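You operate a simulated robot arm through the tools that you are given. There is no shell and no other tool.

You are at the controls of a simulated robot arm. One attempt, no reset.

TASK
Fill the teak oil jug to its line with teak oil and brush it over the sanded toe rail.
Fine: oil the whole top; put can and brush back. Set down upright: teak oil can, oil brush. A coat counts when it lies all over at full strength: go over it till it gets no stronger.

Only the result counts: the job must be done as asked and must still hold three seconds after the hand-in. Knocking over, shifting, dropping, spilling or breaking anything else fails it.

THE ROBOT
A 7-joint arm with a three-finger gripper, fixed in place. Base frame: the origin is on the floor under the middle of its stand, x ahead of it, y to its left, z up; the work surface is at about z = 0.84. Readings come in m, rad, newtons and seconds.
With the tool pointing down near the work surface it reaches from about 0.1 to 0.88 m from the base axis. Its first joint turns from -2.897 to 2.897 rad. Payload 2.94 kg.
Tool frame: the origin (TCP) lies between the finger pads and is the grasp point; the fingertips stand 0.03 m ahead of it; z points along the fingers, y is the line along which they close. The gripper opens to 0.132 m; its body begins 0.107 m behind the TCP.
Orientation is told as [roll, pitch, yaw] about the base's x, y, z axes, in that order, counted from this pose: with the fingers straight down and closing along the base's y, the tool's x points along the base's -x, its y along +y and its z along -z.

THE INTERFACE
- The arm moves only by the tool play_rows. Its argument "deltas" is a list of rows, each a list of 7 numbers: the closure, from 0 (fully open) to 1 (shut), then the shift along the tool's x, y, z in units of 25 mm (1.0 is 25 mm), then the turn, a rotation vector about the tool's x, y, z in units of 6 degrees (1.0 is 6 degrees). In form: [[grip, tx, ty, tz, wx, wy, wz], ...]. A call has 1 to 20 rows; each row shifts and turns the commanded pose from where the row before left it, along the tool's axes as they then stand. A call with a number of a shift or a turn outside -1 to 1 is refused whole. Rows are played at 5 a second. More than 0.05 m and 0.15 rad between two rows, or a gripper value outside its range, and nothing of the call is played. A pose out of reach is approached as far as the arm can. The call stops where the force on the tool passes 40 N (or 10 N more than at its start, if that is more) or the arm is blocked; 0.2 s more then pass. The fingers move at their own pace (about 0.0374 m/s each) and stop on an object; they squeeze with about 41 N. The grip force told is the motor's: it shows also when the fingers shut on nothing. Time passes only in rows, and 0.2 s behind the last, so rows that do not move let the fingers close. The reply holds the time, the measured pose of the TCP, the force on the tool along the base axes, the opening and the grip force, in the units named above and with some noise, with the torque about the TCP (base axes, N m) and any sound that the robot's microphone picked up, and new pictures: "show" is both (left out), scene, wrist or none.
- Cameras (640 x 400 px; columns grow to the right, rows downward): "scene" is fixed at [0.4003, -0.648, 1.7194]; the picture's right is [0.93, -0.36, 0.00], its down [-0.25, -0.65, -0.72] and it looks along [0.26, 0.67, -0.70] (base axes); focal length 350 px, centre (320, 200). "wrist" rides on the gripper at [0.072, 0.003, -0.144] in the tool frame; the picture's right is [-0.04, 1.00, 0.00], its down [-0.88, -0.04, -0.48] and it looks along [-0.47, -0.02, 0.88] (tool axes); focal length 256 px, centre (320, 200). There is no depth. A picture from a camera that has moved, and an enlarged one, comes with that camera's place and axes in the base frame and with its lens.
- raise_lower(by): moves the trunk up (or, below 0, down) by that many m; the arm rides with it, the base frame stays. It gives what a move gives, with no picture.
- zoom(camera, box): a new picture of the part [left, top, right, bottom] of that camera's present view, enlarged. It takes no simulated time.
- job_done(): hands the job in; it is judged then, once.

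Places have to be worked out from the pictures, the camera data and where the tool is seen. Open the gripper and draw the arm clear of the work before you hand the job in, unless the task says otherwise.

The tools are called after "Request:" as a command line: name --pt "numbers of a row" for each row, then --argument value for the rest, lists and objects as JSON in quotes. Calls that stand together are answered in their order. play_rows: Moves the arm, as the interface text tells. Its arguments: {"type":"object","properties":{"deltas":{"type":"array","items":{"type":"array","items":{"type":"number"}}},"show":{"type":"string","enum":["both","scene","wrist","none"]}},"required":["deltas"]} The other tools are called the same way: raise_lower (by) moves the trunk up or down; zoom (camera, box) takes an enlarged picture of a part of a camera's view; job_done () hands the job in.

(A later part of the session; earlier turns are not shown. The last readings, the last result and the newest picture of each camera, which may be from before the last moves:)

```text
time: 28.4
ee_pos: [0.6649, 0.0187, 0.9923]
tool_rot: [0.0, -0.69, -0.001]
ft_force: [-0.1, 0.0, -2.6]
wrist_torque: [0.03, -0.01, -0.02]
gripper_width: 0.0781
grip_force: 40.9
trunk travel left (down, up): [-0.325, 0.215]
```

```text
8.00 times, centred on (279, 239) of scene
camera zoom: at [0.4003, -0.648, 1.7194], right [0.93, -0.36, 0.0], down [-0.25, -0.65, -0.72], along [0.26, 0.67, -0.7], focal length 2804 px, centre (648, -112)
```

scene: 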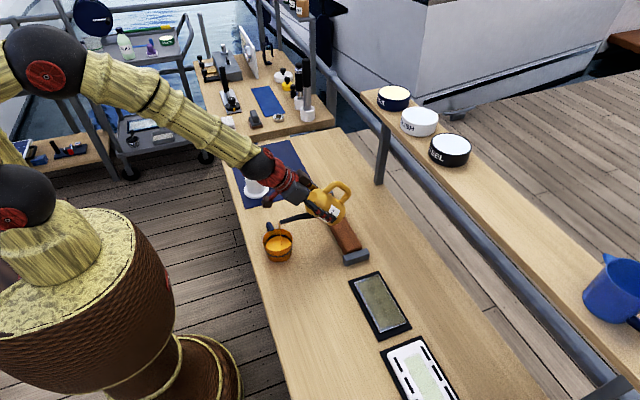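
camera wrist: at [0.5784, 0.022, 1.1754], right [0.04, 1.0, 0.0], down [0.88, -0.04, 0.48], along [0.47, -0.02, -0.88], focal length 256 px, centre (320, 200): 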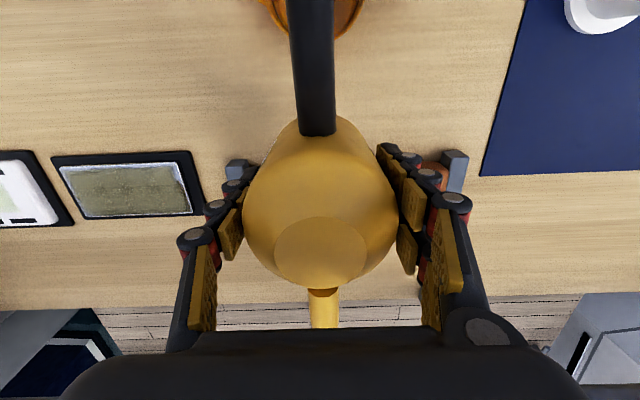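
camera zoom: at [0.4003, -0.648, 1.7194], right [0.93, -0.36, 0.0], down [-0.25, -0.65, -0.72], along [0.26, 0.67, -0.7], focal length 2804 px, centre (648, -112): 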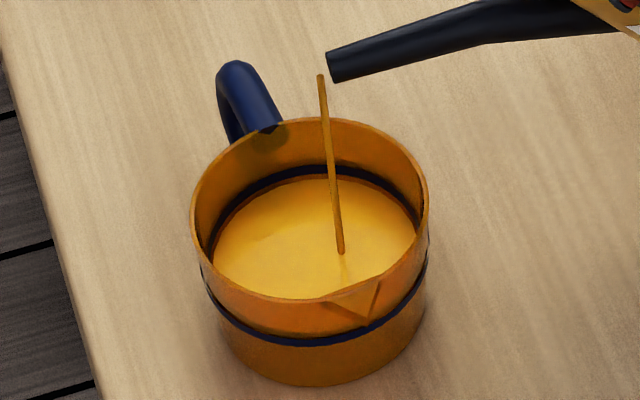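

The tilt has become 39.5° and oil is flowing again; the level is just reaching the lower edge of the ring (far edge about row 179). I'll hold to let it settle.

Request:
play_rows --pt "1 0 0 0 0 0 0" --pt "1 0 0 0 0 0 0" --pt "1 0 0 0 0 0 0" --show "scene"

Request:
zoom --camera "scene" --box '[254, 214, 304, 264]'

Request:
zoom --camera "scene" --box '[264, 222, 294, 246]'

```text
time: 29.2
ee_pos: [0.6651, 0.0194, 0.9921]
tool_rot: [0.0, -0.688, 0.002]
ft_force: [-0.5, 0.1, -3.1]
wrist_torque: [-0.03, 0.05, -0.02]
gripper_width: 0.0777
grip_force: 41.1
trunk travel left (down, up): [-0.325, 0.215]
```

scene: 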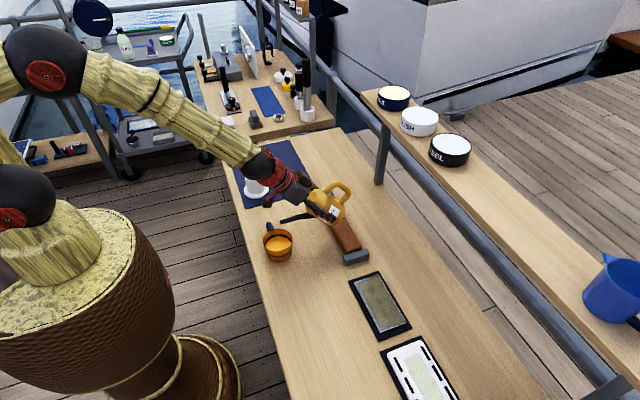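

```text
8.00 times, centred on (279, 239) of scene
camera zoom: at [0.4003, -0.648, 1.7194], right [0.93, -0.36, 0.0], down [-0.25, -0.65, -0.72], along [0.26, 0.67, -0.7], focal length 2804 px, centre (648, -112)
```

zoom: 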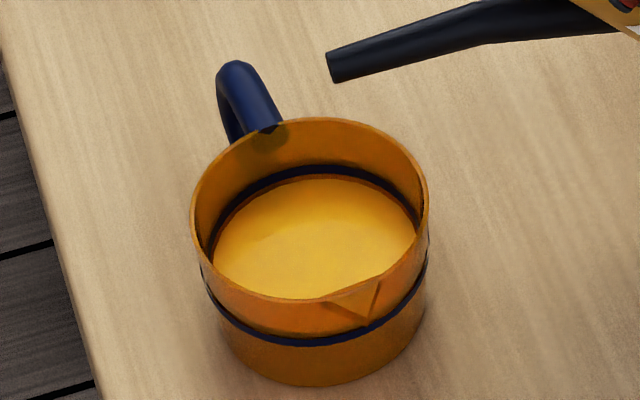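

```text
16.00 times, centred on (279, 234) of scene
camera zoom: at [0.4003, -0.648, 1.7194], right [0.93, -0.36, 0.0], down [-0.25, -0.65, -0.72], along [0.26, 0.67, -0.7], focal length 5608 px, centre (976, -344)
```

zoom: 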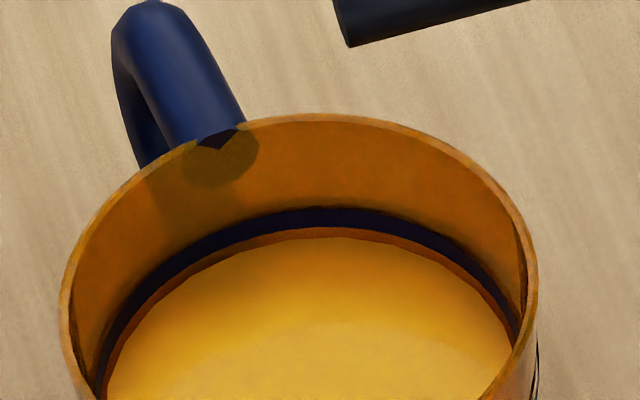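

It settled with the oil's far edge at row 238 in the 16× view; the ring spans 207-228 (centre about 217). Two degrees gave 17 px, so I'll add 1.5°, raising 2 cm to stay clear of the wrist stop.

Request:
play_rows --pt "1 -0.573 0 -0.736 0 -0.25 0" --pt "1 0 0 0 0 0 0" --pt "1 0 0 0 0 0 0" --pt "1 0 0 0 0 0 0" --pt "1 0 0 0 0 0 0" --pt "1 0 0 0 0 0 0" --show "scene"

Request:
zoom --camera "scene" --box '[264, 222, 294, 246]'

Request:
zoom --camera "scene" --box '[254, 214, 304, 264]'

```text
time: 30.6
ee_pos: [0.6645, 0.0189, 1.0152]
tool_rot: [0.001, -0.714, 0.0]
ft_force: [-0.3, 0.5, -3.7]
wrist_torque: [0.02, 0.02, 0.01]
gripper_width: 0.0781
grip_force: 40.9
trunk travel left (down, up): [-0.325, 0.215]
```

scene: 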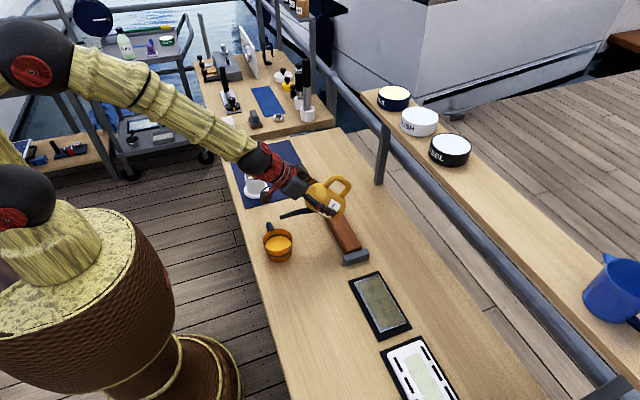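

```text
16.00 times, centred on (279, 234) of scene
camera zoom: at [0.4003, -0.648, 1.7194], right [0.93, -0.36, 0.0], down [-0.25, -0.65, -0.72], along [0.26, 0.67, -0.7], focal length 5608 px, centre (976, -344)
```

zoom: 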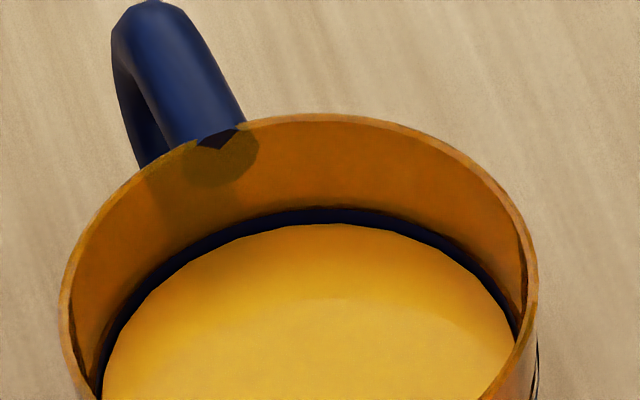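

```text
8.00 times, centred on (279, 239) of scene
camera zoom: at [0.4003, -0.648, 1.7194], right [0.93, -0.36, 0.0], down [-0.25, -0.65, -0.72], along [0.26, 0.67, -0.7], focal length 2804 px, centre (648, -112)
```

zoom: 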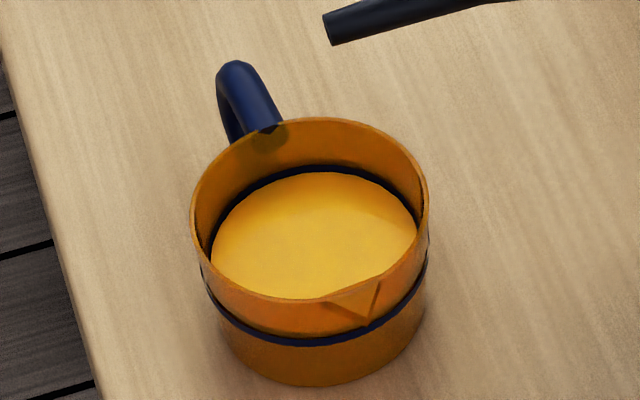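

Now the oil's far edge is at row 224, covering the lower edge of the ring (207-228). About 7 px more brings it to the ring's centre, so a final 0.9°.

Request:
play_rows --pt "1 -0.29 0 -0.38 0 -0.15 0" --pt "1 0 0 0 0 0 0" --pt "1 0 0 0 0 0 0" --pt "1 0 0 0 0 0 0" --pt "1 0 0 0 0 0 0" --pt "1 0 0 0 0 0 0" --show "scene"

Request:
zoom --camera "scene" --box '[264, 222, 294, 246]'

Request:
zoom --camera "scene" --box '[254, 214, 304, 264]'

```text
time: 32.0
ee_pos: [0.6641, 0.0185, 1.0282]
tool_rot: [0.0, -0.73, 0.001]
ft_force: [-0.4, 0.0, -4.4]
wrist_torque: [0.03, 0.01, -0.02]
gripper_width: 0.078
grip_force: 40.0
trunk travel left (down, up): [-0.325, 0.215]
```

scene: 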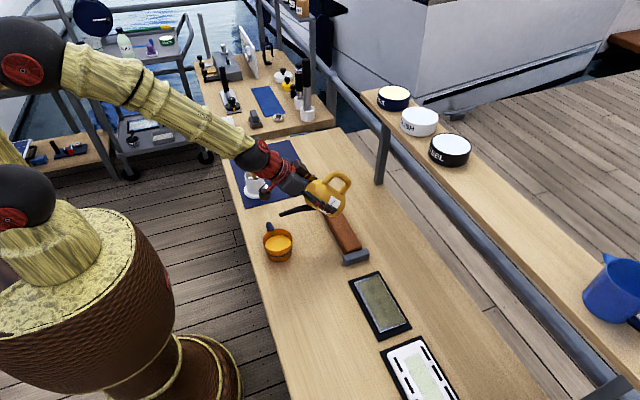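

```text
16.00 times, centred on (279, 234) of scene
camera zoom: at [0.4003, -0.648, 1.7194], right [0.93, -0.36, 0.0], down [-0.25, -0.65, -0.72], along [0.26, 0.67, -0.7], focal length 5608 px, centre (976, -344)
```

zoom: 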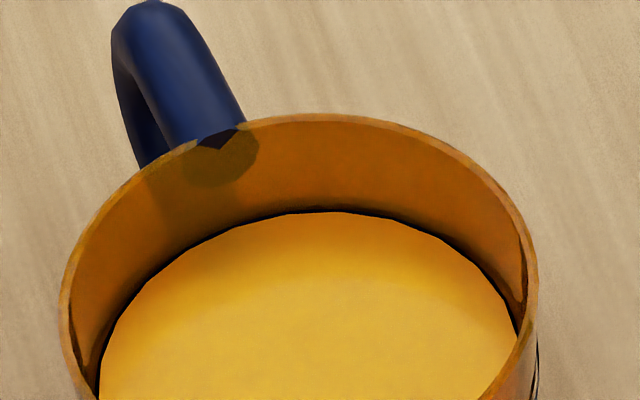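

```text
8.00 times, centred on (279, 239) of scene
camera zoom: at [0.4003, -0.648, 1.7194], right [0.93, -0.36, 0.0], down [-0.25, -0.65, -0.72], along [0.26, 0.67, -0.7], focal length 2804 px, centre (648, -112)
```

zoom: 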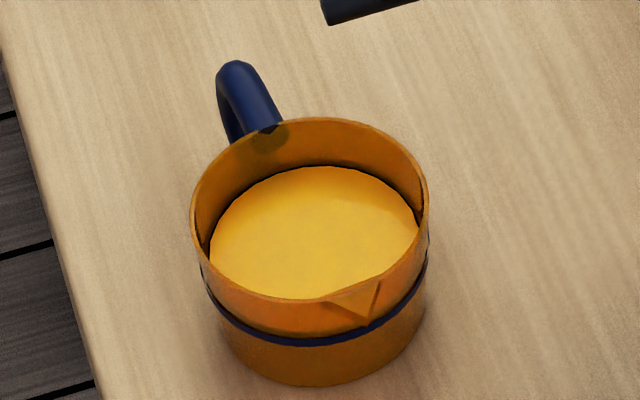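

The level now sits within the upper half of the ring (row 212 of 207-228) with no stream, so the jug is filled to its line, with slight allowance for brush loads. I'll tip the can back upright with the spout still over the jug.

Request:
play_rows --pt "1 0.071 0 0.198 0 1 0" --pt "1 0.1 0 0.176 0 1 0" --pt "1 0.13 0 0.156 0 1 0" --pt "1 0.162 0 0.14 0 1 0" --pt "1 0.195 0 0.127 0 1 0" --pt "1 0.23 0 0.118 0 1 0" --pt "1 0.265 0 0.113 0 0.97 0" --pt "1 0 0 0 0 0 0" --pt "1 0 0 0 0 0 0" --show "scene"

Request:
zoom --camera "scene" --box '[220, 160, 380, 280]'

```text
time: 34.0
ee_pos: [0.6523, 0.0151, 1.0015]
tool_rot: [-0.01, -0.058, -0.005]
ft_force: [-0.4, -0.7, -4.3]
wrist_torque: [0.01, -0.01, -0.01]
gripper_width: 0.0779
grip_force: 40.6
out of reach, approached as far as the arm can: row 3
trunk travel left (down, up): [-0.325, 0.215]
```

scene: 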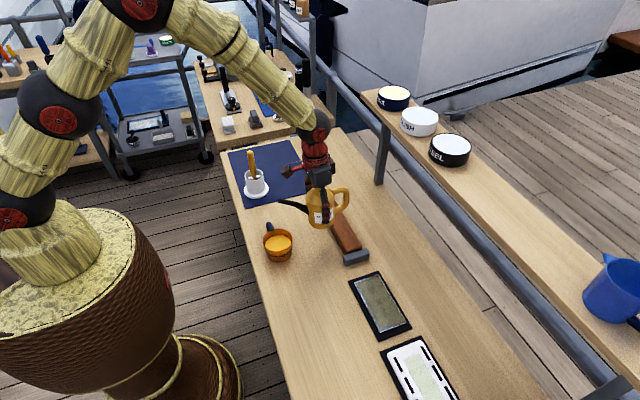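

```text
3.33 times, centred on (300, 220) of scene
camera zoom: at [0.4003, -0.648, 1.7194], right [0.93, -0.36, 0.0], down [-0.25, -0.65, -0.72], along [0.26, 0.67, -0.7], focal length 1168 px, centre (387, 133)
```

zoom: 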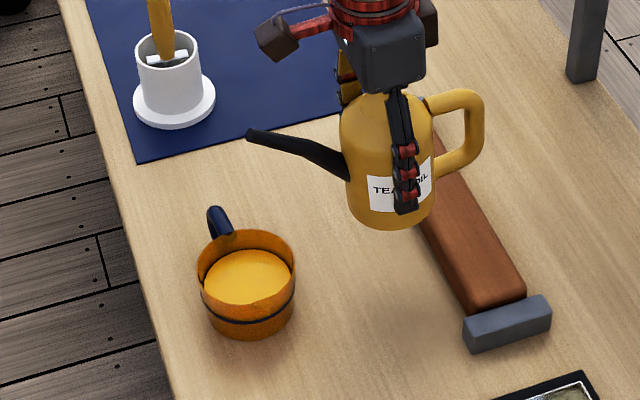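

The can is nearly upright (pitch -0.058) and nothing spilled. I'll hold briefly to see whether the pose still settles.

Request:
play_rows --pt "1 0 0 -0.4 0 0 0" --pt "1 0 0 -0.4 0 0 0" --pt "1 0 0 0 0 0 0" --pt "1 0 0 0 0 0 0" --show "none"

```text
time: 35.0
ee_pos: [0.6546, 0.0153, 1.0195]
tool_rot: [-0.008, -0.059, -0.005]
ft_force: [0.9, -0.6, -3.6]
wrist_torque: [0.0, 0.01, 0.02]
gripper_width: 0.078
grip_force: 40.9
trunk travel left (down, up): [-0.325, 0.215]
```

The commanded pose is tilted by -0.059 rad pitch and -0.008 roll, so I'll correct that to exactly upright and carry the can back above its home spot.

Request:
play_rows --pt "1 0 0 0 -0.076 0.56 -0.048" --pt "1 0.542 -0.936 -0.16 0 0 0" --pt "1 0.542 -0.936 -0.16 0 0 0" --pt "1 0.542 -0.936 -0.16 0 0 0" --pt "1 0.542 -0.936 -0.16 0 0 0" --pt "1 0.542 -0.936 -0.16 0 0 0" --pt "1 0.542 -0.936 -0.16 0 0 0" --pt "1 0.542 -0.936 -0.16 0 0 0" --pt "1 0.542 -0.936 -0.16 0 0 0" --pt "1 0.542 -0.936 -0.16 0 0 0" --pt "1 0.542 -0.936 -0.16 0 0 0" --pt "1 0 0 0 0 0 0" --show "scene"

Request:
zoom --camera "scene" --box '[254, 214, 304, 264]'

```text
time: 37.6
ee_pos: [0.5182, -0.2164, 1.0611]
tool_rot: [-0.002, 0.001, 0.0]
ft_force: [0.3, 0.4, -3.6]
wrist_torque: [-0.03, 0.03, 0.02]
gripper_width: 0.0778
grip_force: 41.5
trunk travel left (down, up): [-0.325, 0.215]
```

scene: 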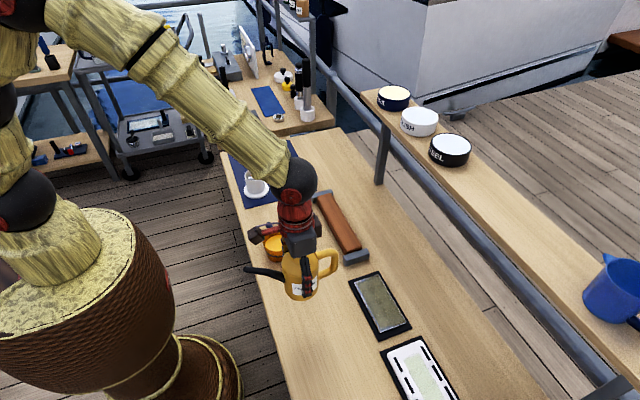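

```text
8.00 times, centred on (279, 239) of scene
camera zoom: at [0.4003, -0.648, 1.7194], right [0.93, -0.36, 0.0], down [-0.25, -0.65, -0.72], along [0.26, 0.67, -0.7], focal length 2804 px, centre (648, -112)
```

zoom: 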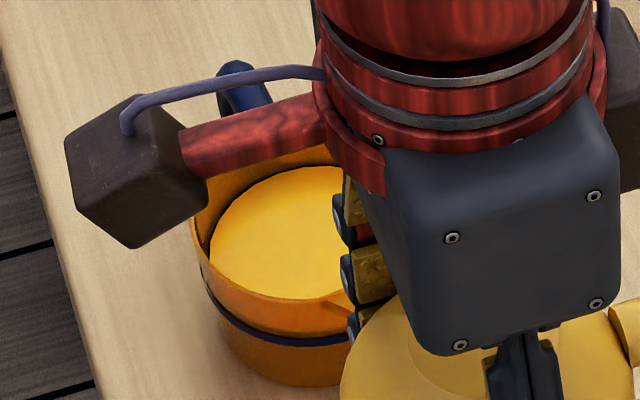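

The can is upright above its home. I'll turn it back to its first heading, yaw -1.498.

Request:
play_rows --pt "1 0 0 0 0 0 0.894" --pt "1 0 0 0 0 0 0.894" --pt "1 0 0 0 0 0 0.894" --pt "1 0 0 0 0 0 0.894" --pt "1 0 0 0 0 0 0.894" --pt "1 0 0 0 0 0 0.894" --pt "1 0 0 0 0 0 0.894" --pt "1 0 0 0 0 0 0.894" --pt "1 0 0 0 0 0 0.894" --pt "1 0 0 0 0 0 0.894" --pt "1 0 0 0 0 0 0.894" --pt "1 0 0 0 0 0 0.894" --pt "1 0 0 0 0 0 0.894" --pt "1 0 0 0 0 0 0.894" --pt "1 0 0 0 0 0 0.894" --pt "1 0 0 0 0 0 0.894" --pt "1 0 0 0 0 0 0" --pt "1 0 0 0 0 0 0" --show "both"

```text
time: 41.4
ee_pos: [0.5167, -0.2184, 1.0612]
tool_rot: [-0.002, -0.001, -1.497]
ft_force: [-0.1, -0.4, -4.4]
wrist_torque: [0.0, 0.01, 0.0]
gripper_width: 0.0781
grip_force: 41.3
trunk travel left (down, up): [-0.325, 0.215]
camera wrist: at [0.5145, -0.1456, 1.2063], right [1.0, 0.03, 0.0], down [0.03, -0.88, 0.48], along [0.01, -0.48, -0.88], focal length 256 px, centre (320, 200)
```

scene: 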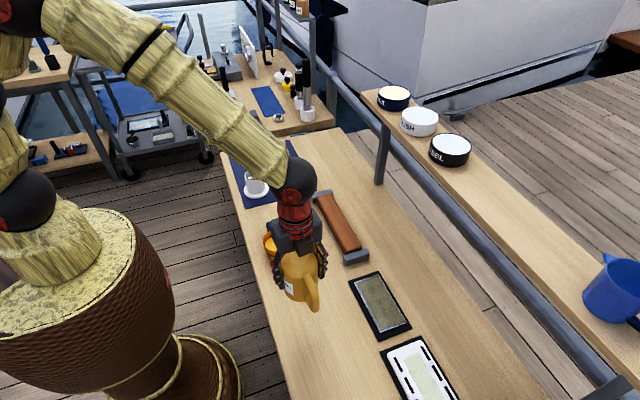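
wrist: 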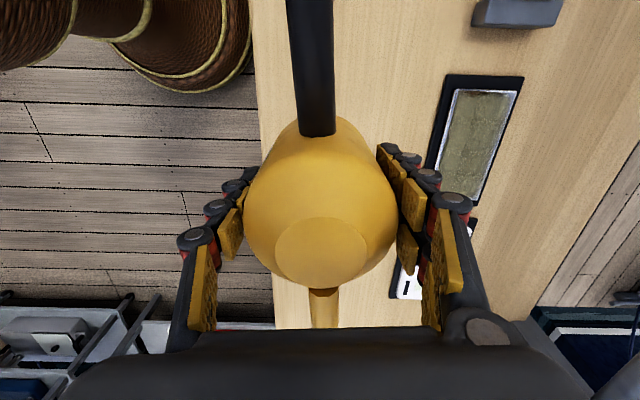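

I'll lower it onto its original spot, slowing for the last two centimetres.

Request:
play_rows --pt "1 0 0.07 0.95 0 0 0" --pt "1 0 0 0.95 0 0 0" --pt "1 0 0 0.95 0 0 0" --pt "1 0 0 0.95 0 0 0" --pt "1 0 0 0.95 0 0 0" --pt "1 0 0 0.9 0 0 0" --pt "1 0 0 0.3 0 0 0" --pt "1 0 0 0.2 0 0 0" --pt "1 0 0 0.1 0 0 0" --pt "1 0 0 0.1 0 0 0" --pt "1 0 0 0 0 0 0" --pt "1 0 0 0 0 0 0" --show "scene"

```text
time: 44.0
ee_pos: [0.5176, -0.2187, 0.9032]
tool_rot: [-0.001, 0.0, -1.495]
ft_force: [-0.8, -0.4, 0.0]
wrist_torque: [0.04, -0.1, -0.01]
gripper_width: 0.0781
grip_force: 40.8
trunk travel left (down, up): [-0.325, 0.215]
```

scene: 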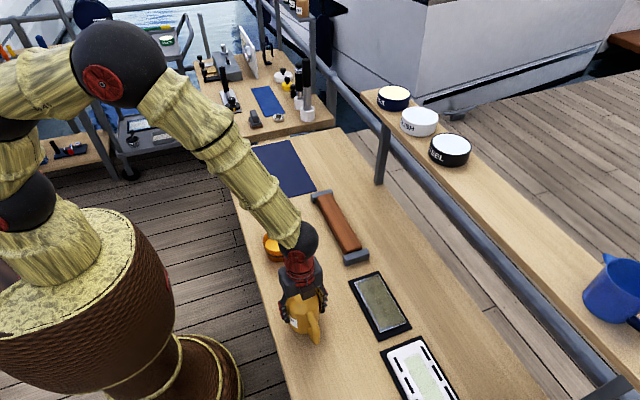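

The vertical force has gone from -4 to 0 N, so the can is just touching the bench. I'll press 1.5 mm further and check it is fully seated before opening.

Request:
play_rows --pt "1 0 0 0.06 0 0 0" --pt "1 0 0 0 0 0 0" --pt "1 0 0 0 0 0 0" --show "none"

```text
time: 44.8
ee_pos: [0.5186, -0.218, 0.9025]
tool_rot: [0.001, -0.001, -1.497]
ft_force: [-5.2, 2.2, 15.2]
wrist_torque: [0.62, -0.06, 0.13]
gripper_width: 0.0779
grip_force: 40.7
trunk travel left (down, up): [-0.325, 0.215]
```

The can is firmly seated (15 N up). I'll relieve that press and open the fingers.

Request:
play_rows --pt "1 0 0 -0.05 0 0 0" --pt "0.5 0 0 0 0 0 0" --pt "0.2 0 0 0 0 0 0" --pt "0 0 0 0 0 0 0" --pt "0 0 0 0 0 0 0" --pt "0 0 0 0 0 0 0" --pt "0 0 0 0 0 0 0" --show "both"

```text
time: 46.4
ee_pos: [0.5174, -0.2182, 0.9019]
tool_rot: [0.0, -0.003, -1.494]
ft_force: [0.1, 0.1, 0.2]
wrist_torque: [-0.02, 0.0, 0.01]
gripper_width: 0.1323
grip_force: 0.0
trunk travel left (down, up): [-0.325, 0.215]
camera wrist: at [0.5163, -0.1459, 1.0468], right [1.0, 0.03, 0.0], down [0.03, -0.88, 0.48], along [0.01, -0.48, -0.88], focal length 256 px, centre (320, 200)
```

scene: 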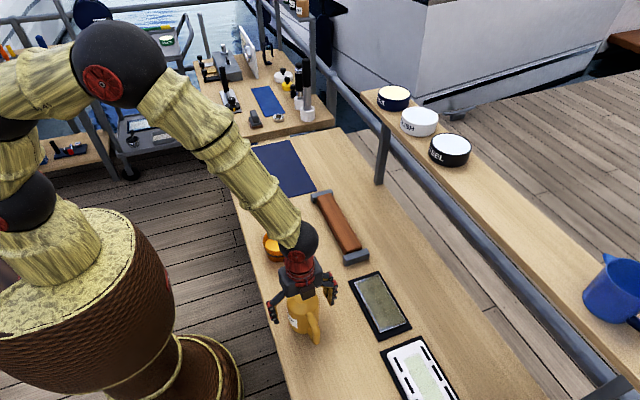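
wrist: 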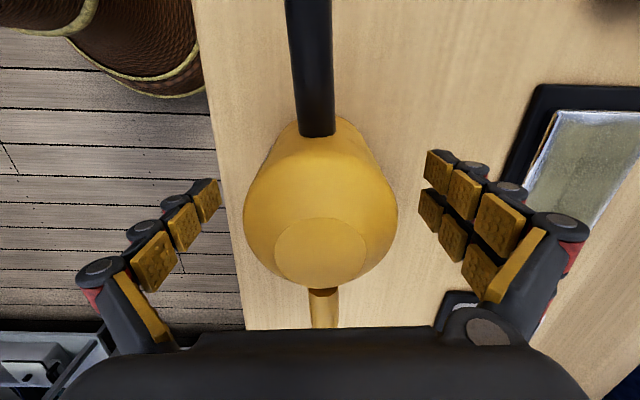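

The can stands upright on its spot, released. I'll retreat straight up.

Request:
play_rows --pt "0 0 0 -0.5 0 0 0" --pt "0 0 0 -1 0 0 0" --pt "0 0 0 -1 0 0 0" --pt "0 0 0 -1 0 0 0" --pt "0 0 0 -1 0 0 0" --pt "0 0 0 -1 0 0 0" --pt "0 0 0 -1 0 0 0" --pt "0 0 0 -1 0 0 0" --pt "0 0 0 -1 0 0 0" --pt "0 0 0 -1 0 0 0" --pt "0 0 0 -1 0 0 0" --pt "0 0 0 -1 0 0 0" --pt "0 0 0 -1 0 0 0" --pt "0 0 0 0 0 0 0" --show "both"

```text
time: 49.4
ee_pos: [0.517, -0.2153, 1.2151]
tool_rot: [-0.002, -0.001, -1.496]
ft_force: [0.7, 0.7, 0.2]
wrist_torque: [0.03, -0.02, -0.01]
gripper_width: 0.1322
grip_force: 0.1
trunk travel left (down, up): [-0.325, 0.215]
camera wrist: at [0.5152, -0.1438, 1.3607], right [1.0, 0.03, 0.0], down [0.03, -0.88, 0.48], along [0.01, -0.48, -0.88], focal length 256 px, centre (320, 200)
```

scene: 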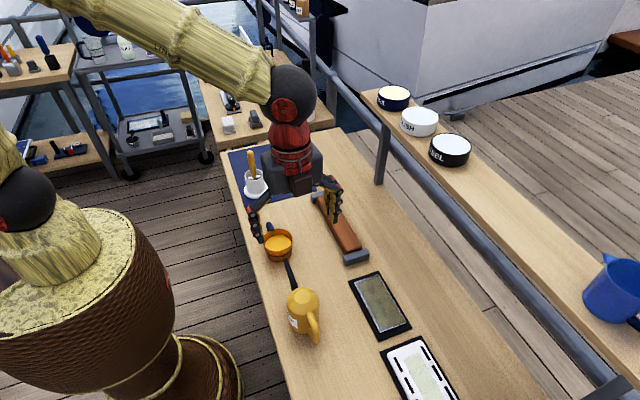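
wrist: 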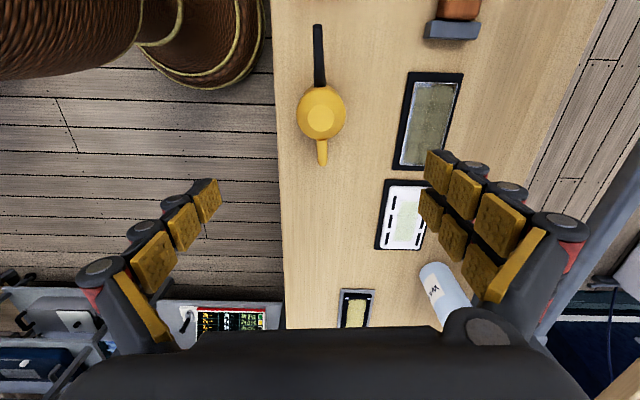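

The can is back in place. Now I'll turn the tool to yaw 0 so it closes along y for the brush.

Request:
play_rows --pt "0 0 0 0 0 0 -0.953" --pt "0 0 0 0 0 0 -0.953" --pt "0 0 0 0 0 0 -0.953" --pt "0 0 0 0 0 0 -0.953" --pt "0 0 0 0 0 0 -0.953" --pt "0 0 0 0 0 0 -0.953" --pt "0 0 0 0 0 0 -0.953" --pt "0 0 0 0 0 0 -0.953" --pt "0 0 0 0 0 0 -0.953" --pt "0 0 0 0 0 0 -0.953" --pt "0 0 0 0 0 0 -0.953" --pt "0 0 0 0 0 0 -0.953" --pt "0 0 0 0 0 0 -0.953" --pt "0 0 0 0 0 0 -0.953" --pt "0 0 0 0 0 0 -0.953" --pt "0 0 0 0 0 0 0" --show "none"

Request:
play_rows --pt "0 0 1 0 0 0 0" --pt "0 0 1 0 0 0 0" --pt "0 0 1 0 0 0 0" --pt "0 0 1 0 0 0 0" --pt "0 0 1 0 0 0 0" --pt "0 0 1 0 0 0 0" --pt "0 0 1 0 0 0 0" --pt "0 0 1 0 0 0 0" --pt "0 0 1 0 0 0 0" --pt "0 0 1 0 0 0 0" --pt "0 0 1 0 0 0 0" --pt "0 0 1 0 0 0 0" --pt "0 0 1 0 0 0 0" --pt "0 0 1 0 0 0 0" --pt "0 0 1 0 0 0 0" --pt "0 0 1 0 0 0 0" --pt "0 0 1 0 0 0 0" --pt "0 0 0 0 0 0 0" --pt "0 0 0 0 0 0 0" --show "both"

```text
time: 52.8
ee_pos: [0.5196, -0.2178, 1.2158]
tool_rot: [-0.003, 0.002, 0.001]
ft_force: [0.9, -0.7, 0.2]
wrist_torque: [-0.03, -0.01, -0.01]
gripper_width: 0.1319
grip_force: 0.0
trunk travel left (down, up): [-0.325, 0.215]
```

```text
time: 56.8
ee_pos: [0.52, 0.208, 1.2139]
tool_rot: [-0.002, 0.0, 0.002]
ft_force: [1.0, -0.5, 0.7]
wrist_torque: [0.01, 0.01, 0.02]
gripper_width: 0.1321
grip_force: 0.1
trunk travel left (down, up): [-0.325, 0.215]
camera wrist: at [0.4474, 0.2114, 1.3581], right [0.04, 1.0, 0.0], down [0.88, -0.04, 0.47], along [0.47, -0.02, -0.88], focal length 256 px, centre (320, 200)
```

scene: 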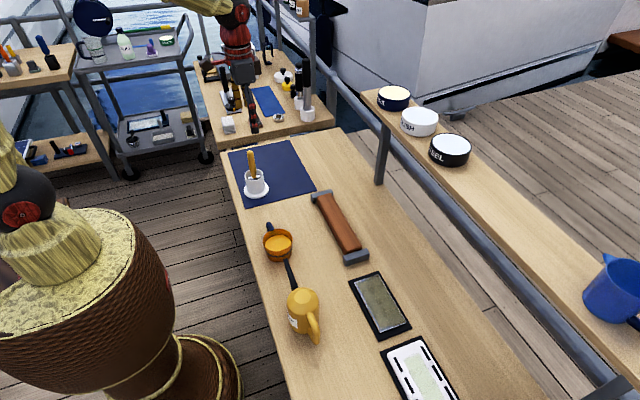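
wrist: 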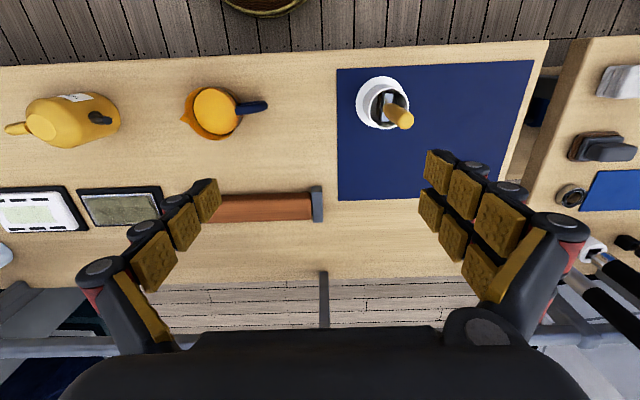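

Nothing was disturbed, the jug is full of oil, and the brush in its cup is in view. I'll zoom on the brush, the rail and the jug.

Request:
zoom --camera "wrist" --box '[340, 60, 440, 140]'

Request:
zoom --camera "wrist" --box '[200, 170, 340, 240]'

Request:
zoom --camera "scene" --box '[230, 140, 290, 210]'

Request:
zoom --camera "scene" --box '[300, 180, 380, 270]'

Request:
zoom --camera "scene" --box '[264, 222, 294, 246]'

```text
5.00 times, centred on (390, 100) of wrist
camera zoom: at [0.4474, 0.2114, 1.3581], right [0.04, 1.0, 0.0], down [0.88, -0.04, 0.47], along [0.47, -0.02, -0.88], focal length 1280 px, centre (-30, 700)
```

zoom: 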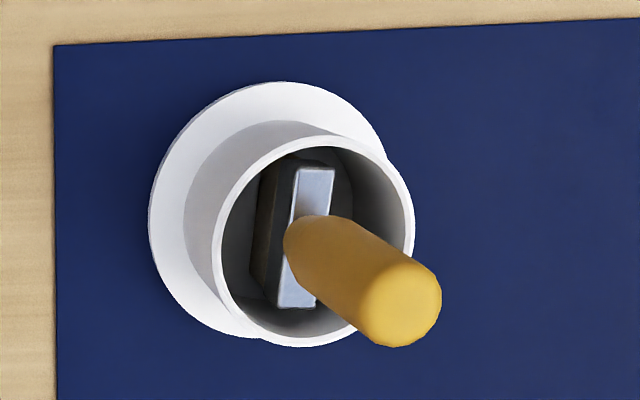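

```text
4.57 times, centred on (270, 205) of wrist
camera zoom: at [0.4474, 0.2114, 1.3581], right [0.04, 1.0, 0.0], down [0.88, -0.04, 0.47], along [0.47, -0.02, -0.88], focal length 1170 px, centre (549, 177)
```

zoom: 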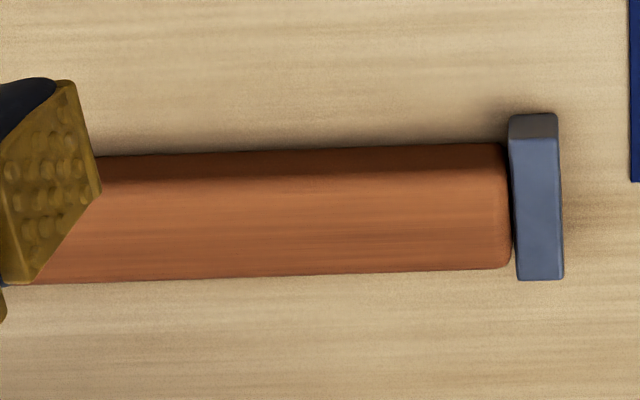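

```text
5.71 times, centred on (260, 175) of scene
camera zoom: at [0.4003, -0.648, 1.7194], right [0.93, -0.36, 0.0], down [-0.25, -0.65, -0.72], along [0.26, 0.67, -0.7], focal length 2003 px, centre (663, 343)
```

zoom: 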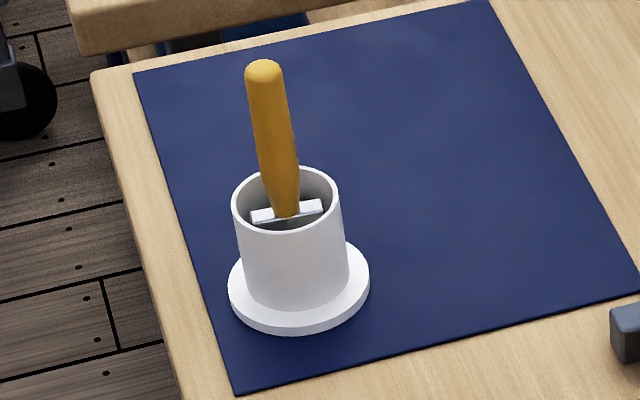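

```text
4.44 times, centred on (340, 225) of scene
camera zoom: at [0.4003, -0.648, 1.7194], right [0.93, -0.36, 0.0], down [-0.25, -0.65, -0.72], along [0.26, 0.67, -0.7], focal length 1558 px, centre (231, 89)
```

zoom: 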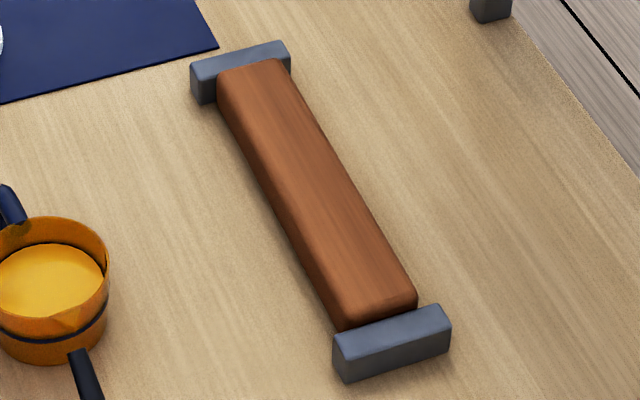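

```text
16.00 times, centred on (279, 234) of scene
camera zoom: at [0.4003, -0.648, 1.7194], right [0.93, -0.36, 0.0], down [-0.25, -0.65, -0.72], along [0.26, 0.67, -0.7], focal length 5608 px, centre (976, -344)
```

zoom: 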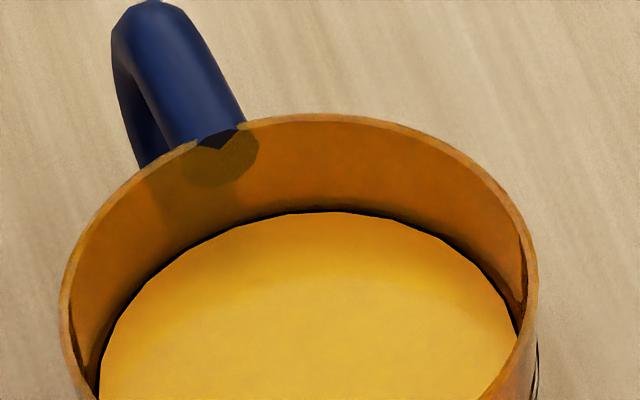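

The brush's handle top is at about (0.517,0.322,1.018), its ferrule, about 45 mm wide, lies nearly along x at (0.519,0.325), and the rail top spans roughly x 0.70-0.76, y -0.07 to 0.18, z 0.868. I'll move above the brush handle.

Request:
play_rows --pt "0 0.02 0.92 0.5 0 0 0" --pt "0 0.02 0.92 0.5 0 0 0" --pt "0 0.02 0.92 0.5 0 0 0" --pt "0 0.02 0.92 0.5 0 0 0" --pt "0 0 0.92 0.5 0 0 0" --pt "0 0 0 0.5 0 0 0" --pt "0 0 0 0.5 0 0 0" --pt "0 0 0 0 0 0 0" --pt "0 0 0 0 0 0 0" --show "both"

Request:
zoom --camera "wrist" --box '[240, 60, 400, 180]'

```text
time: 58.8
ee_pos: [0.5162, 0.3221, 1.1252]
tool_rot: [-0.002, 0.003, 0.003]
ft_force: [-0.4, 0.4, 0.8]
wrist_torque: [0.05, 0.0, 0.0]
gripper_width: 0.1319
grip_force: 0.1
trunk travel left (down, up): [-0.325, 0.215]
camera wrist: at [0.4441, 0.3248, 1.2697], right [0.04, 1.0, 0.0], down [0.88, -0.04, 0.47], along [0.47, -0.02, -0.88], focal length 256 px, centre (320, 200)
```

scene: 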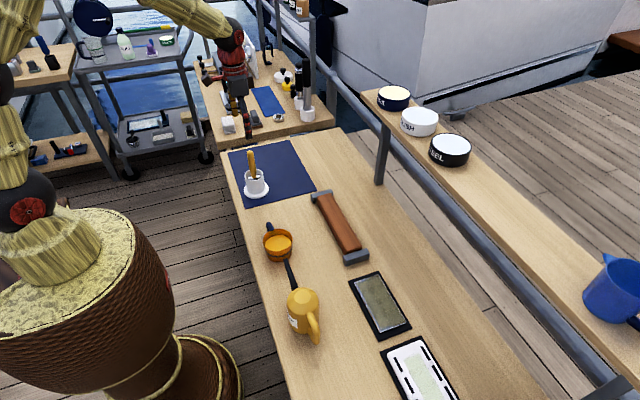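
wrist: 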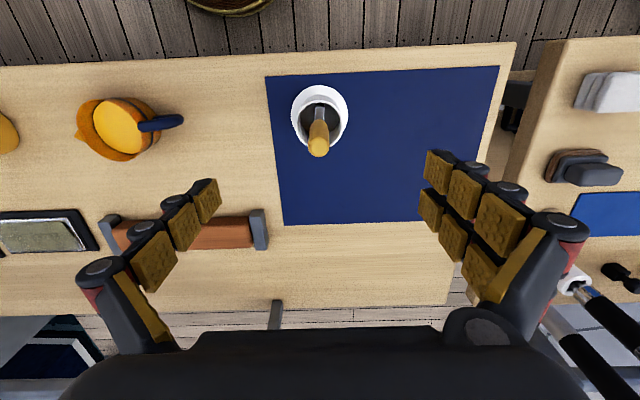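

```text
3.33 times, centred on (320, 120) of wrist
camera zoom: at [0.4441, 0.3248, 1.2697], right [0.04, 1.0, 0.0], down [0.88, -0.04, 0.47], along [0.47, -0.02, -0.88], focal length 853 px, centre (320, 467)
```

zoom: 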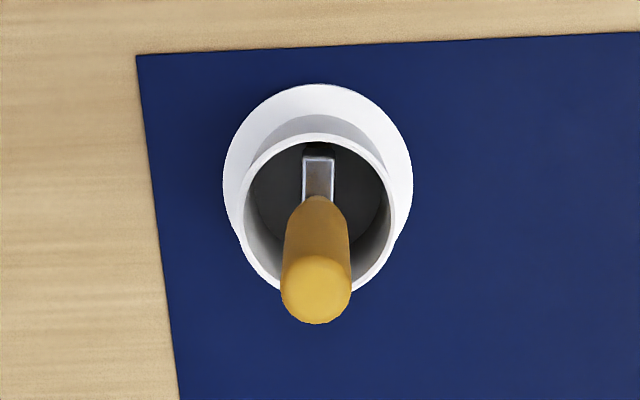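

The handle top is at (0.518,0.321), right under the tool. I'll go straight down to about z = 0.98 with open fingers.

Request:
play_rows --pt "0 -0.06 -0.04 0.9 0 0 0" --pt "0 0 0 0.98 0 0 0" --pt "0 0 0 0.98 0 0 0" --pt "0 0 0 0.98 0 0 0" --pt "0 0 0 0.98 0 0 0" --pt "0 0 0 0.98 0 0 0" --pt "0 0 0 0 0 0 0" --pt "0 0 0 0 0 0 0" --show "both"

```text
time: 60.6
ee_pos: [0.5171, 0.3215, 0.9795]
tool_rot: [-0.001, 0.001, 0.001]
ft_force: [0.3, 0.0, -1.3]
wrist_torque: [0.01, 0.04, 0.0]
gripper_width: 0.132
grip_force: 0.1
trunk travel left (down, up): [-0.325, 0.215]
camera wrist: at [0.4447, 0.324, 1.1248], right [0.04, 1.0, 0.0], down [0.88, -0.04, 0.47], along [0.47, -0.02, -0.88], focal length 256 px, centre (320, 200)
```

scene: 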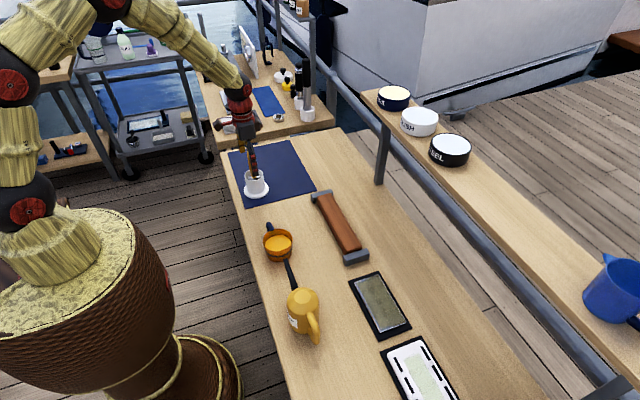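
wrist: 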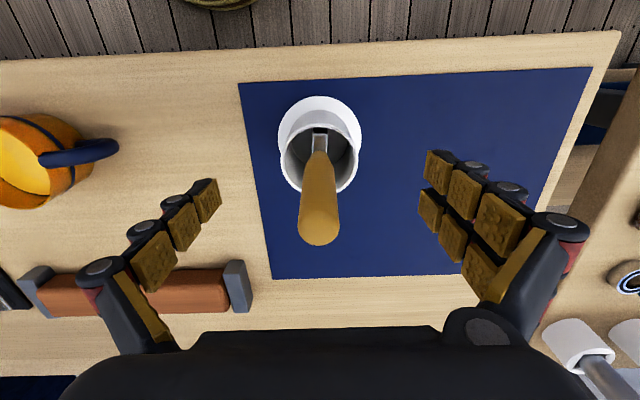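

The handle stands centred between the fingers. I'll close on it.

Request:
play_rows --pt "1 0 0 0 0 0 0" --pt "1 0 0 0 0 0 0" --pt "1 0 0 0 0 0 0" --pt "1 0 0 0 0 0 0" --pt "1 0 0 0 0 0 0" --pt "1 0 0 0 0 0 0" --pt "1 0 0 0 0 0 0" --pt "1 0 0 0 0 0 0" --pt "1 0 0 0 0 0 0" --pt "1 0 0 0 0 0 0" --pt "1 0 0 0 0 0 0" --pt "1 0 0 0 0 0 0" --show "both"

```text
time: 63.2
ee_pos: [0.518, 0.3211, 0.9795]
tool_rot: [-0.001, 0.002, 0.002]
ft_force: [-0.4, -0.2, -0.4]
wrist_torque: [-0.02, -0.02, 0.0]
gripper_width: 0.0219
grip_force: 40.7
trunk travel left (down, up): [-0.325, 0.215]
camera wrist: at [0.4447, 0.324, 1.1249], right [0.04, 1.0, 0.0], down [0.88, -0.04, 0.47], along [0.47, -0.02, -0.88], focal length 256 px, centre (320, 200)
```

scene: 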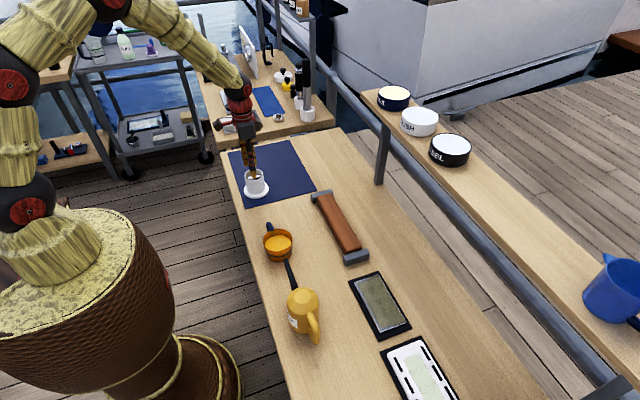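
wrist: 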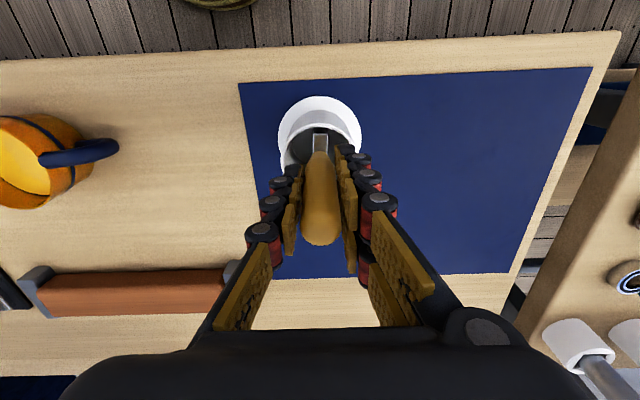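

The handle is gripped (22 mm, 41 N) at home TCP (0.518,0.321,0.9795). I'll lift the brush straight out of its cup.

Request:
play_rows --pt "1 0 0 -0.3 0 0 0" --pt "1 0 0 -0.7 0 0 0" --pt "1 0 0 -1 0 0 0" --pt "1 0 0 -1 0 0 0" --pt "1 0 0 -1 0 0 0" --pt "1 0 0 -1 0 0 0" --pt "1 0 0 0 0 0 0" --pt "1 0 0 0 0 0 0" --show "both"

Request:
zoom --camera "scene" --box '[220, 120, 290, 210]'

```text
time: 65.0
ee_pos: [0.5168, 0.3217, 1.1061]
tool_rot: [-0.001, 0.002, 0.002]
ft_force: [-0.2, -0.2, -0.6]
wrist_torque: [0.01, 0.01, 0.02]
gripper_width: 0.0219
grip_force: 41.1
trunk travel left (down, up): [-0.325, 0.215]
camera wrist: at [0.4448, 0.3242, 1.2509], right [0.04, 1.0, 0.0], down [0.88, -0.04, 0.47], along [0.47, -0.02, -0.88], focal length 256 px, centre (320, 200)
```

scene: 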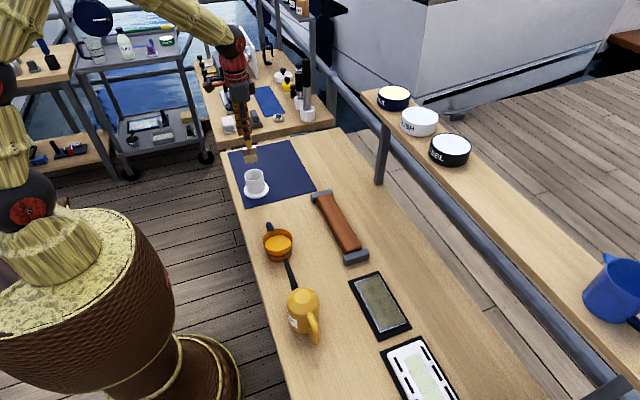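
wrist: 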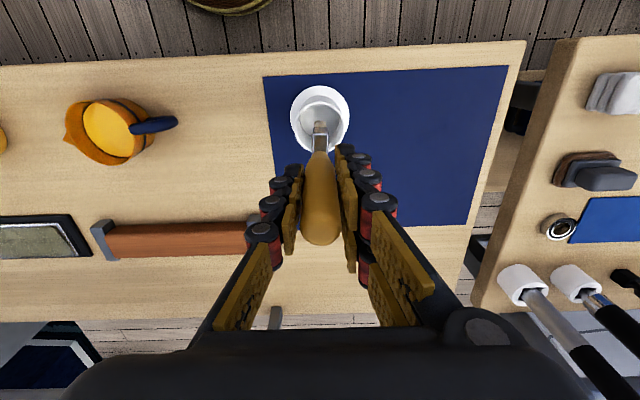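

```text
4.44 times, centred on (255, 165) of scene
camera zoom: at [0.4003, -0.648, 1.7194], right [0.93, -0.36, 0.0], down [-0.25, -0.65, -0.72], along [0.26, 0.67, -0.7], focal length 1558 px, centre (609, 356)
```

zoom: 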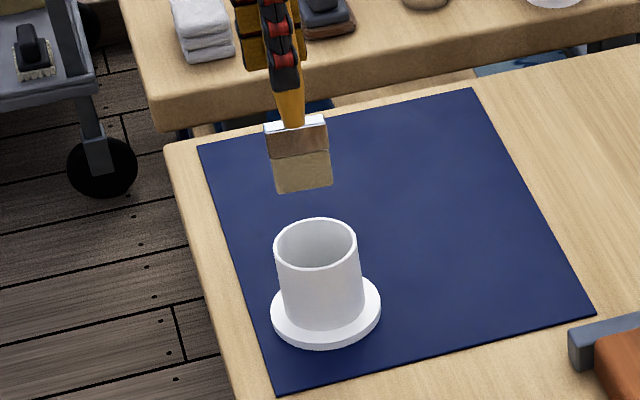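

The brush hangs straight; its bristle tip is about 0.133 m below the TCP and the bristles are about 45 mm wide along x. I'll carry it over the jug at safe height.

Request:
play_rows --pt "1 -0.01 -0.929 0 0 0 0" --pt "1 -0.01 -0.929 0 0 0 0" --pt "1 -0.01 -0.929 0 0 0 0" --pt "1 -0.01 -0.929 0 0 0 0" --pt "1 -0.01 -0.929 0 0 0 0" --pt "1 -0.01 -0.929 0 0 0 0" --pt "1 -0.01 -0.929 0 0 0 0" --pt "1 -0.01 -0.929 0 0 0 0" --pt "1 -0.01 -0.929 0 0 0 0" --pt "1 -0.01 -0.929 0 0 0 0" --pt "1 -0.01 -0.929 0 0 0 0" --pt "1 -0.01 -0.929 0 0 0 0" --pt "1 -0.01 -0.929 0 0 0 0" --pt "1 0 0 0 0 0 0" --pt "1 0 0 0 0 0 0" --show "both"

Request:
zoom --camera "scene" --box '[240, 180, 310, 270]'

Request:
zoom --camera "wrist" --box '[260, 60, 380, 160]'

```text
time: 68.2
ee_pos: [0.5189, 0.0185, 1.1067]
tool_rot: [-0.003, 0.003, 0.003]
ft_force: [-0.2, -0.7, -0.2]
wrist_torque: [0.03, 0.0, 0.01]
gripper_width: 0.022
grip_force: 41.1
trunk travel left (down, up): [-0.325, 0.215]
camera wrist: at [0.4477, 0.0212, 1.2524], right [0.04, 1.0, 0.0], down [0.88, -0.04, 0.47], along [0.47, -0.02, -0.88], focal length 256 px, centre (320, 200)
```

scene: 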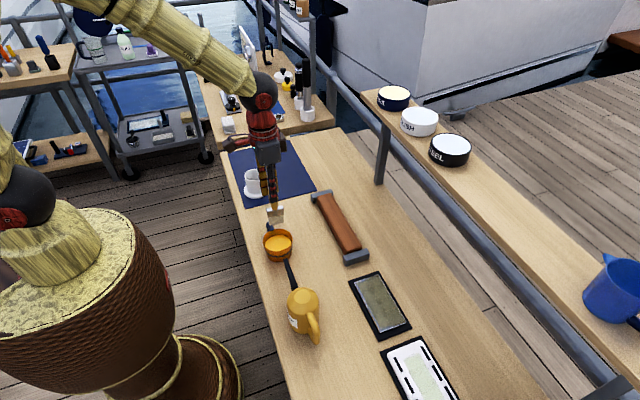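
wrist: 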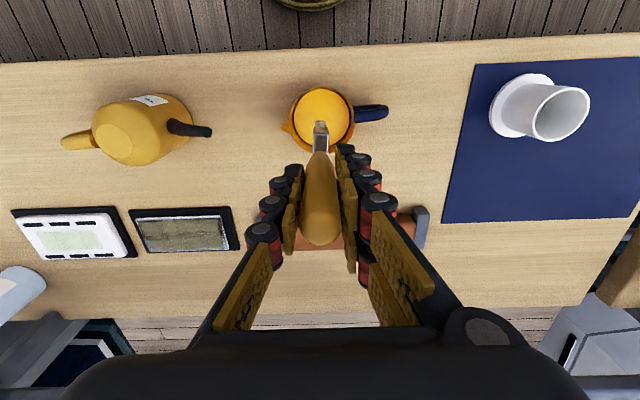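

```text
4.44 times, centred on (275, 225) of scene
camera zoom: at [0.4003, -0.648, 1.7194], right [0.93, -0.36, 0.0], down [-0.25, -0.65, -0.72], along [0.26, 0.67, -0.7], focal length 1558 px, centre (520, 89)
```

zoom: 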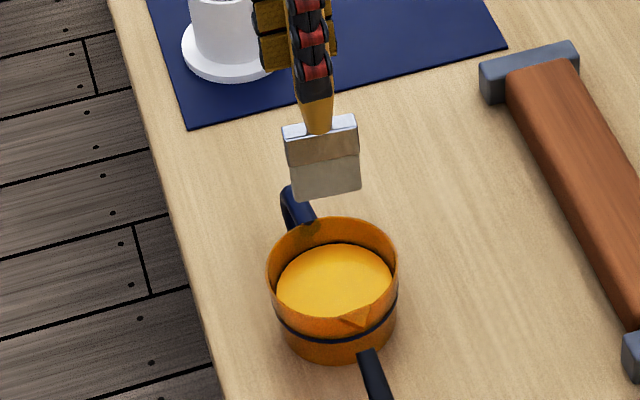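

```text
4.00 times, centred on (320, 110) of wrist
camera zoom: at [0.4477, 0.0212, 1.2524], right [0.04, 1.0, 0.0], down [0.88, -0.04, 0.47], along [0.47, -0.02, -0.88], focal length 1024 px, centre (320, 560)
```

zoom: 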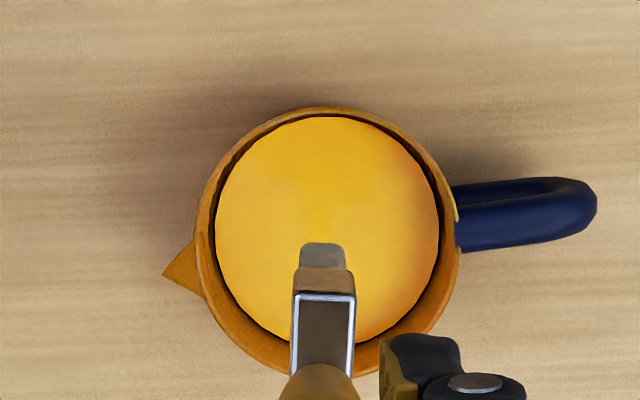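

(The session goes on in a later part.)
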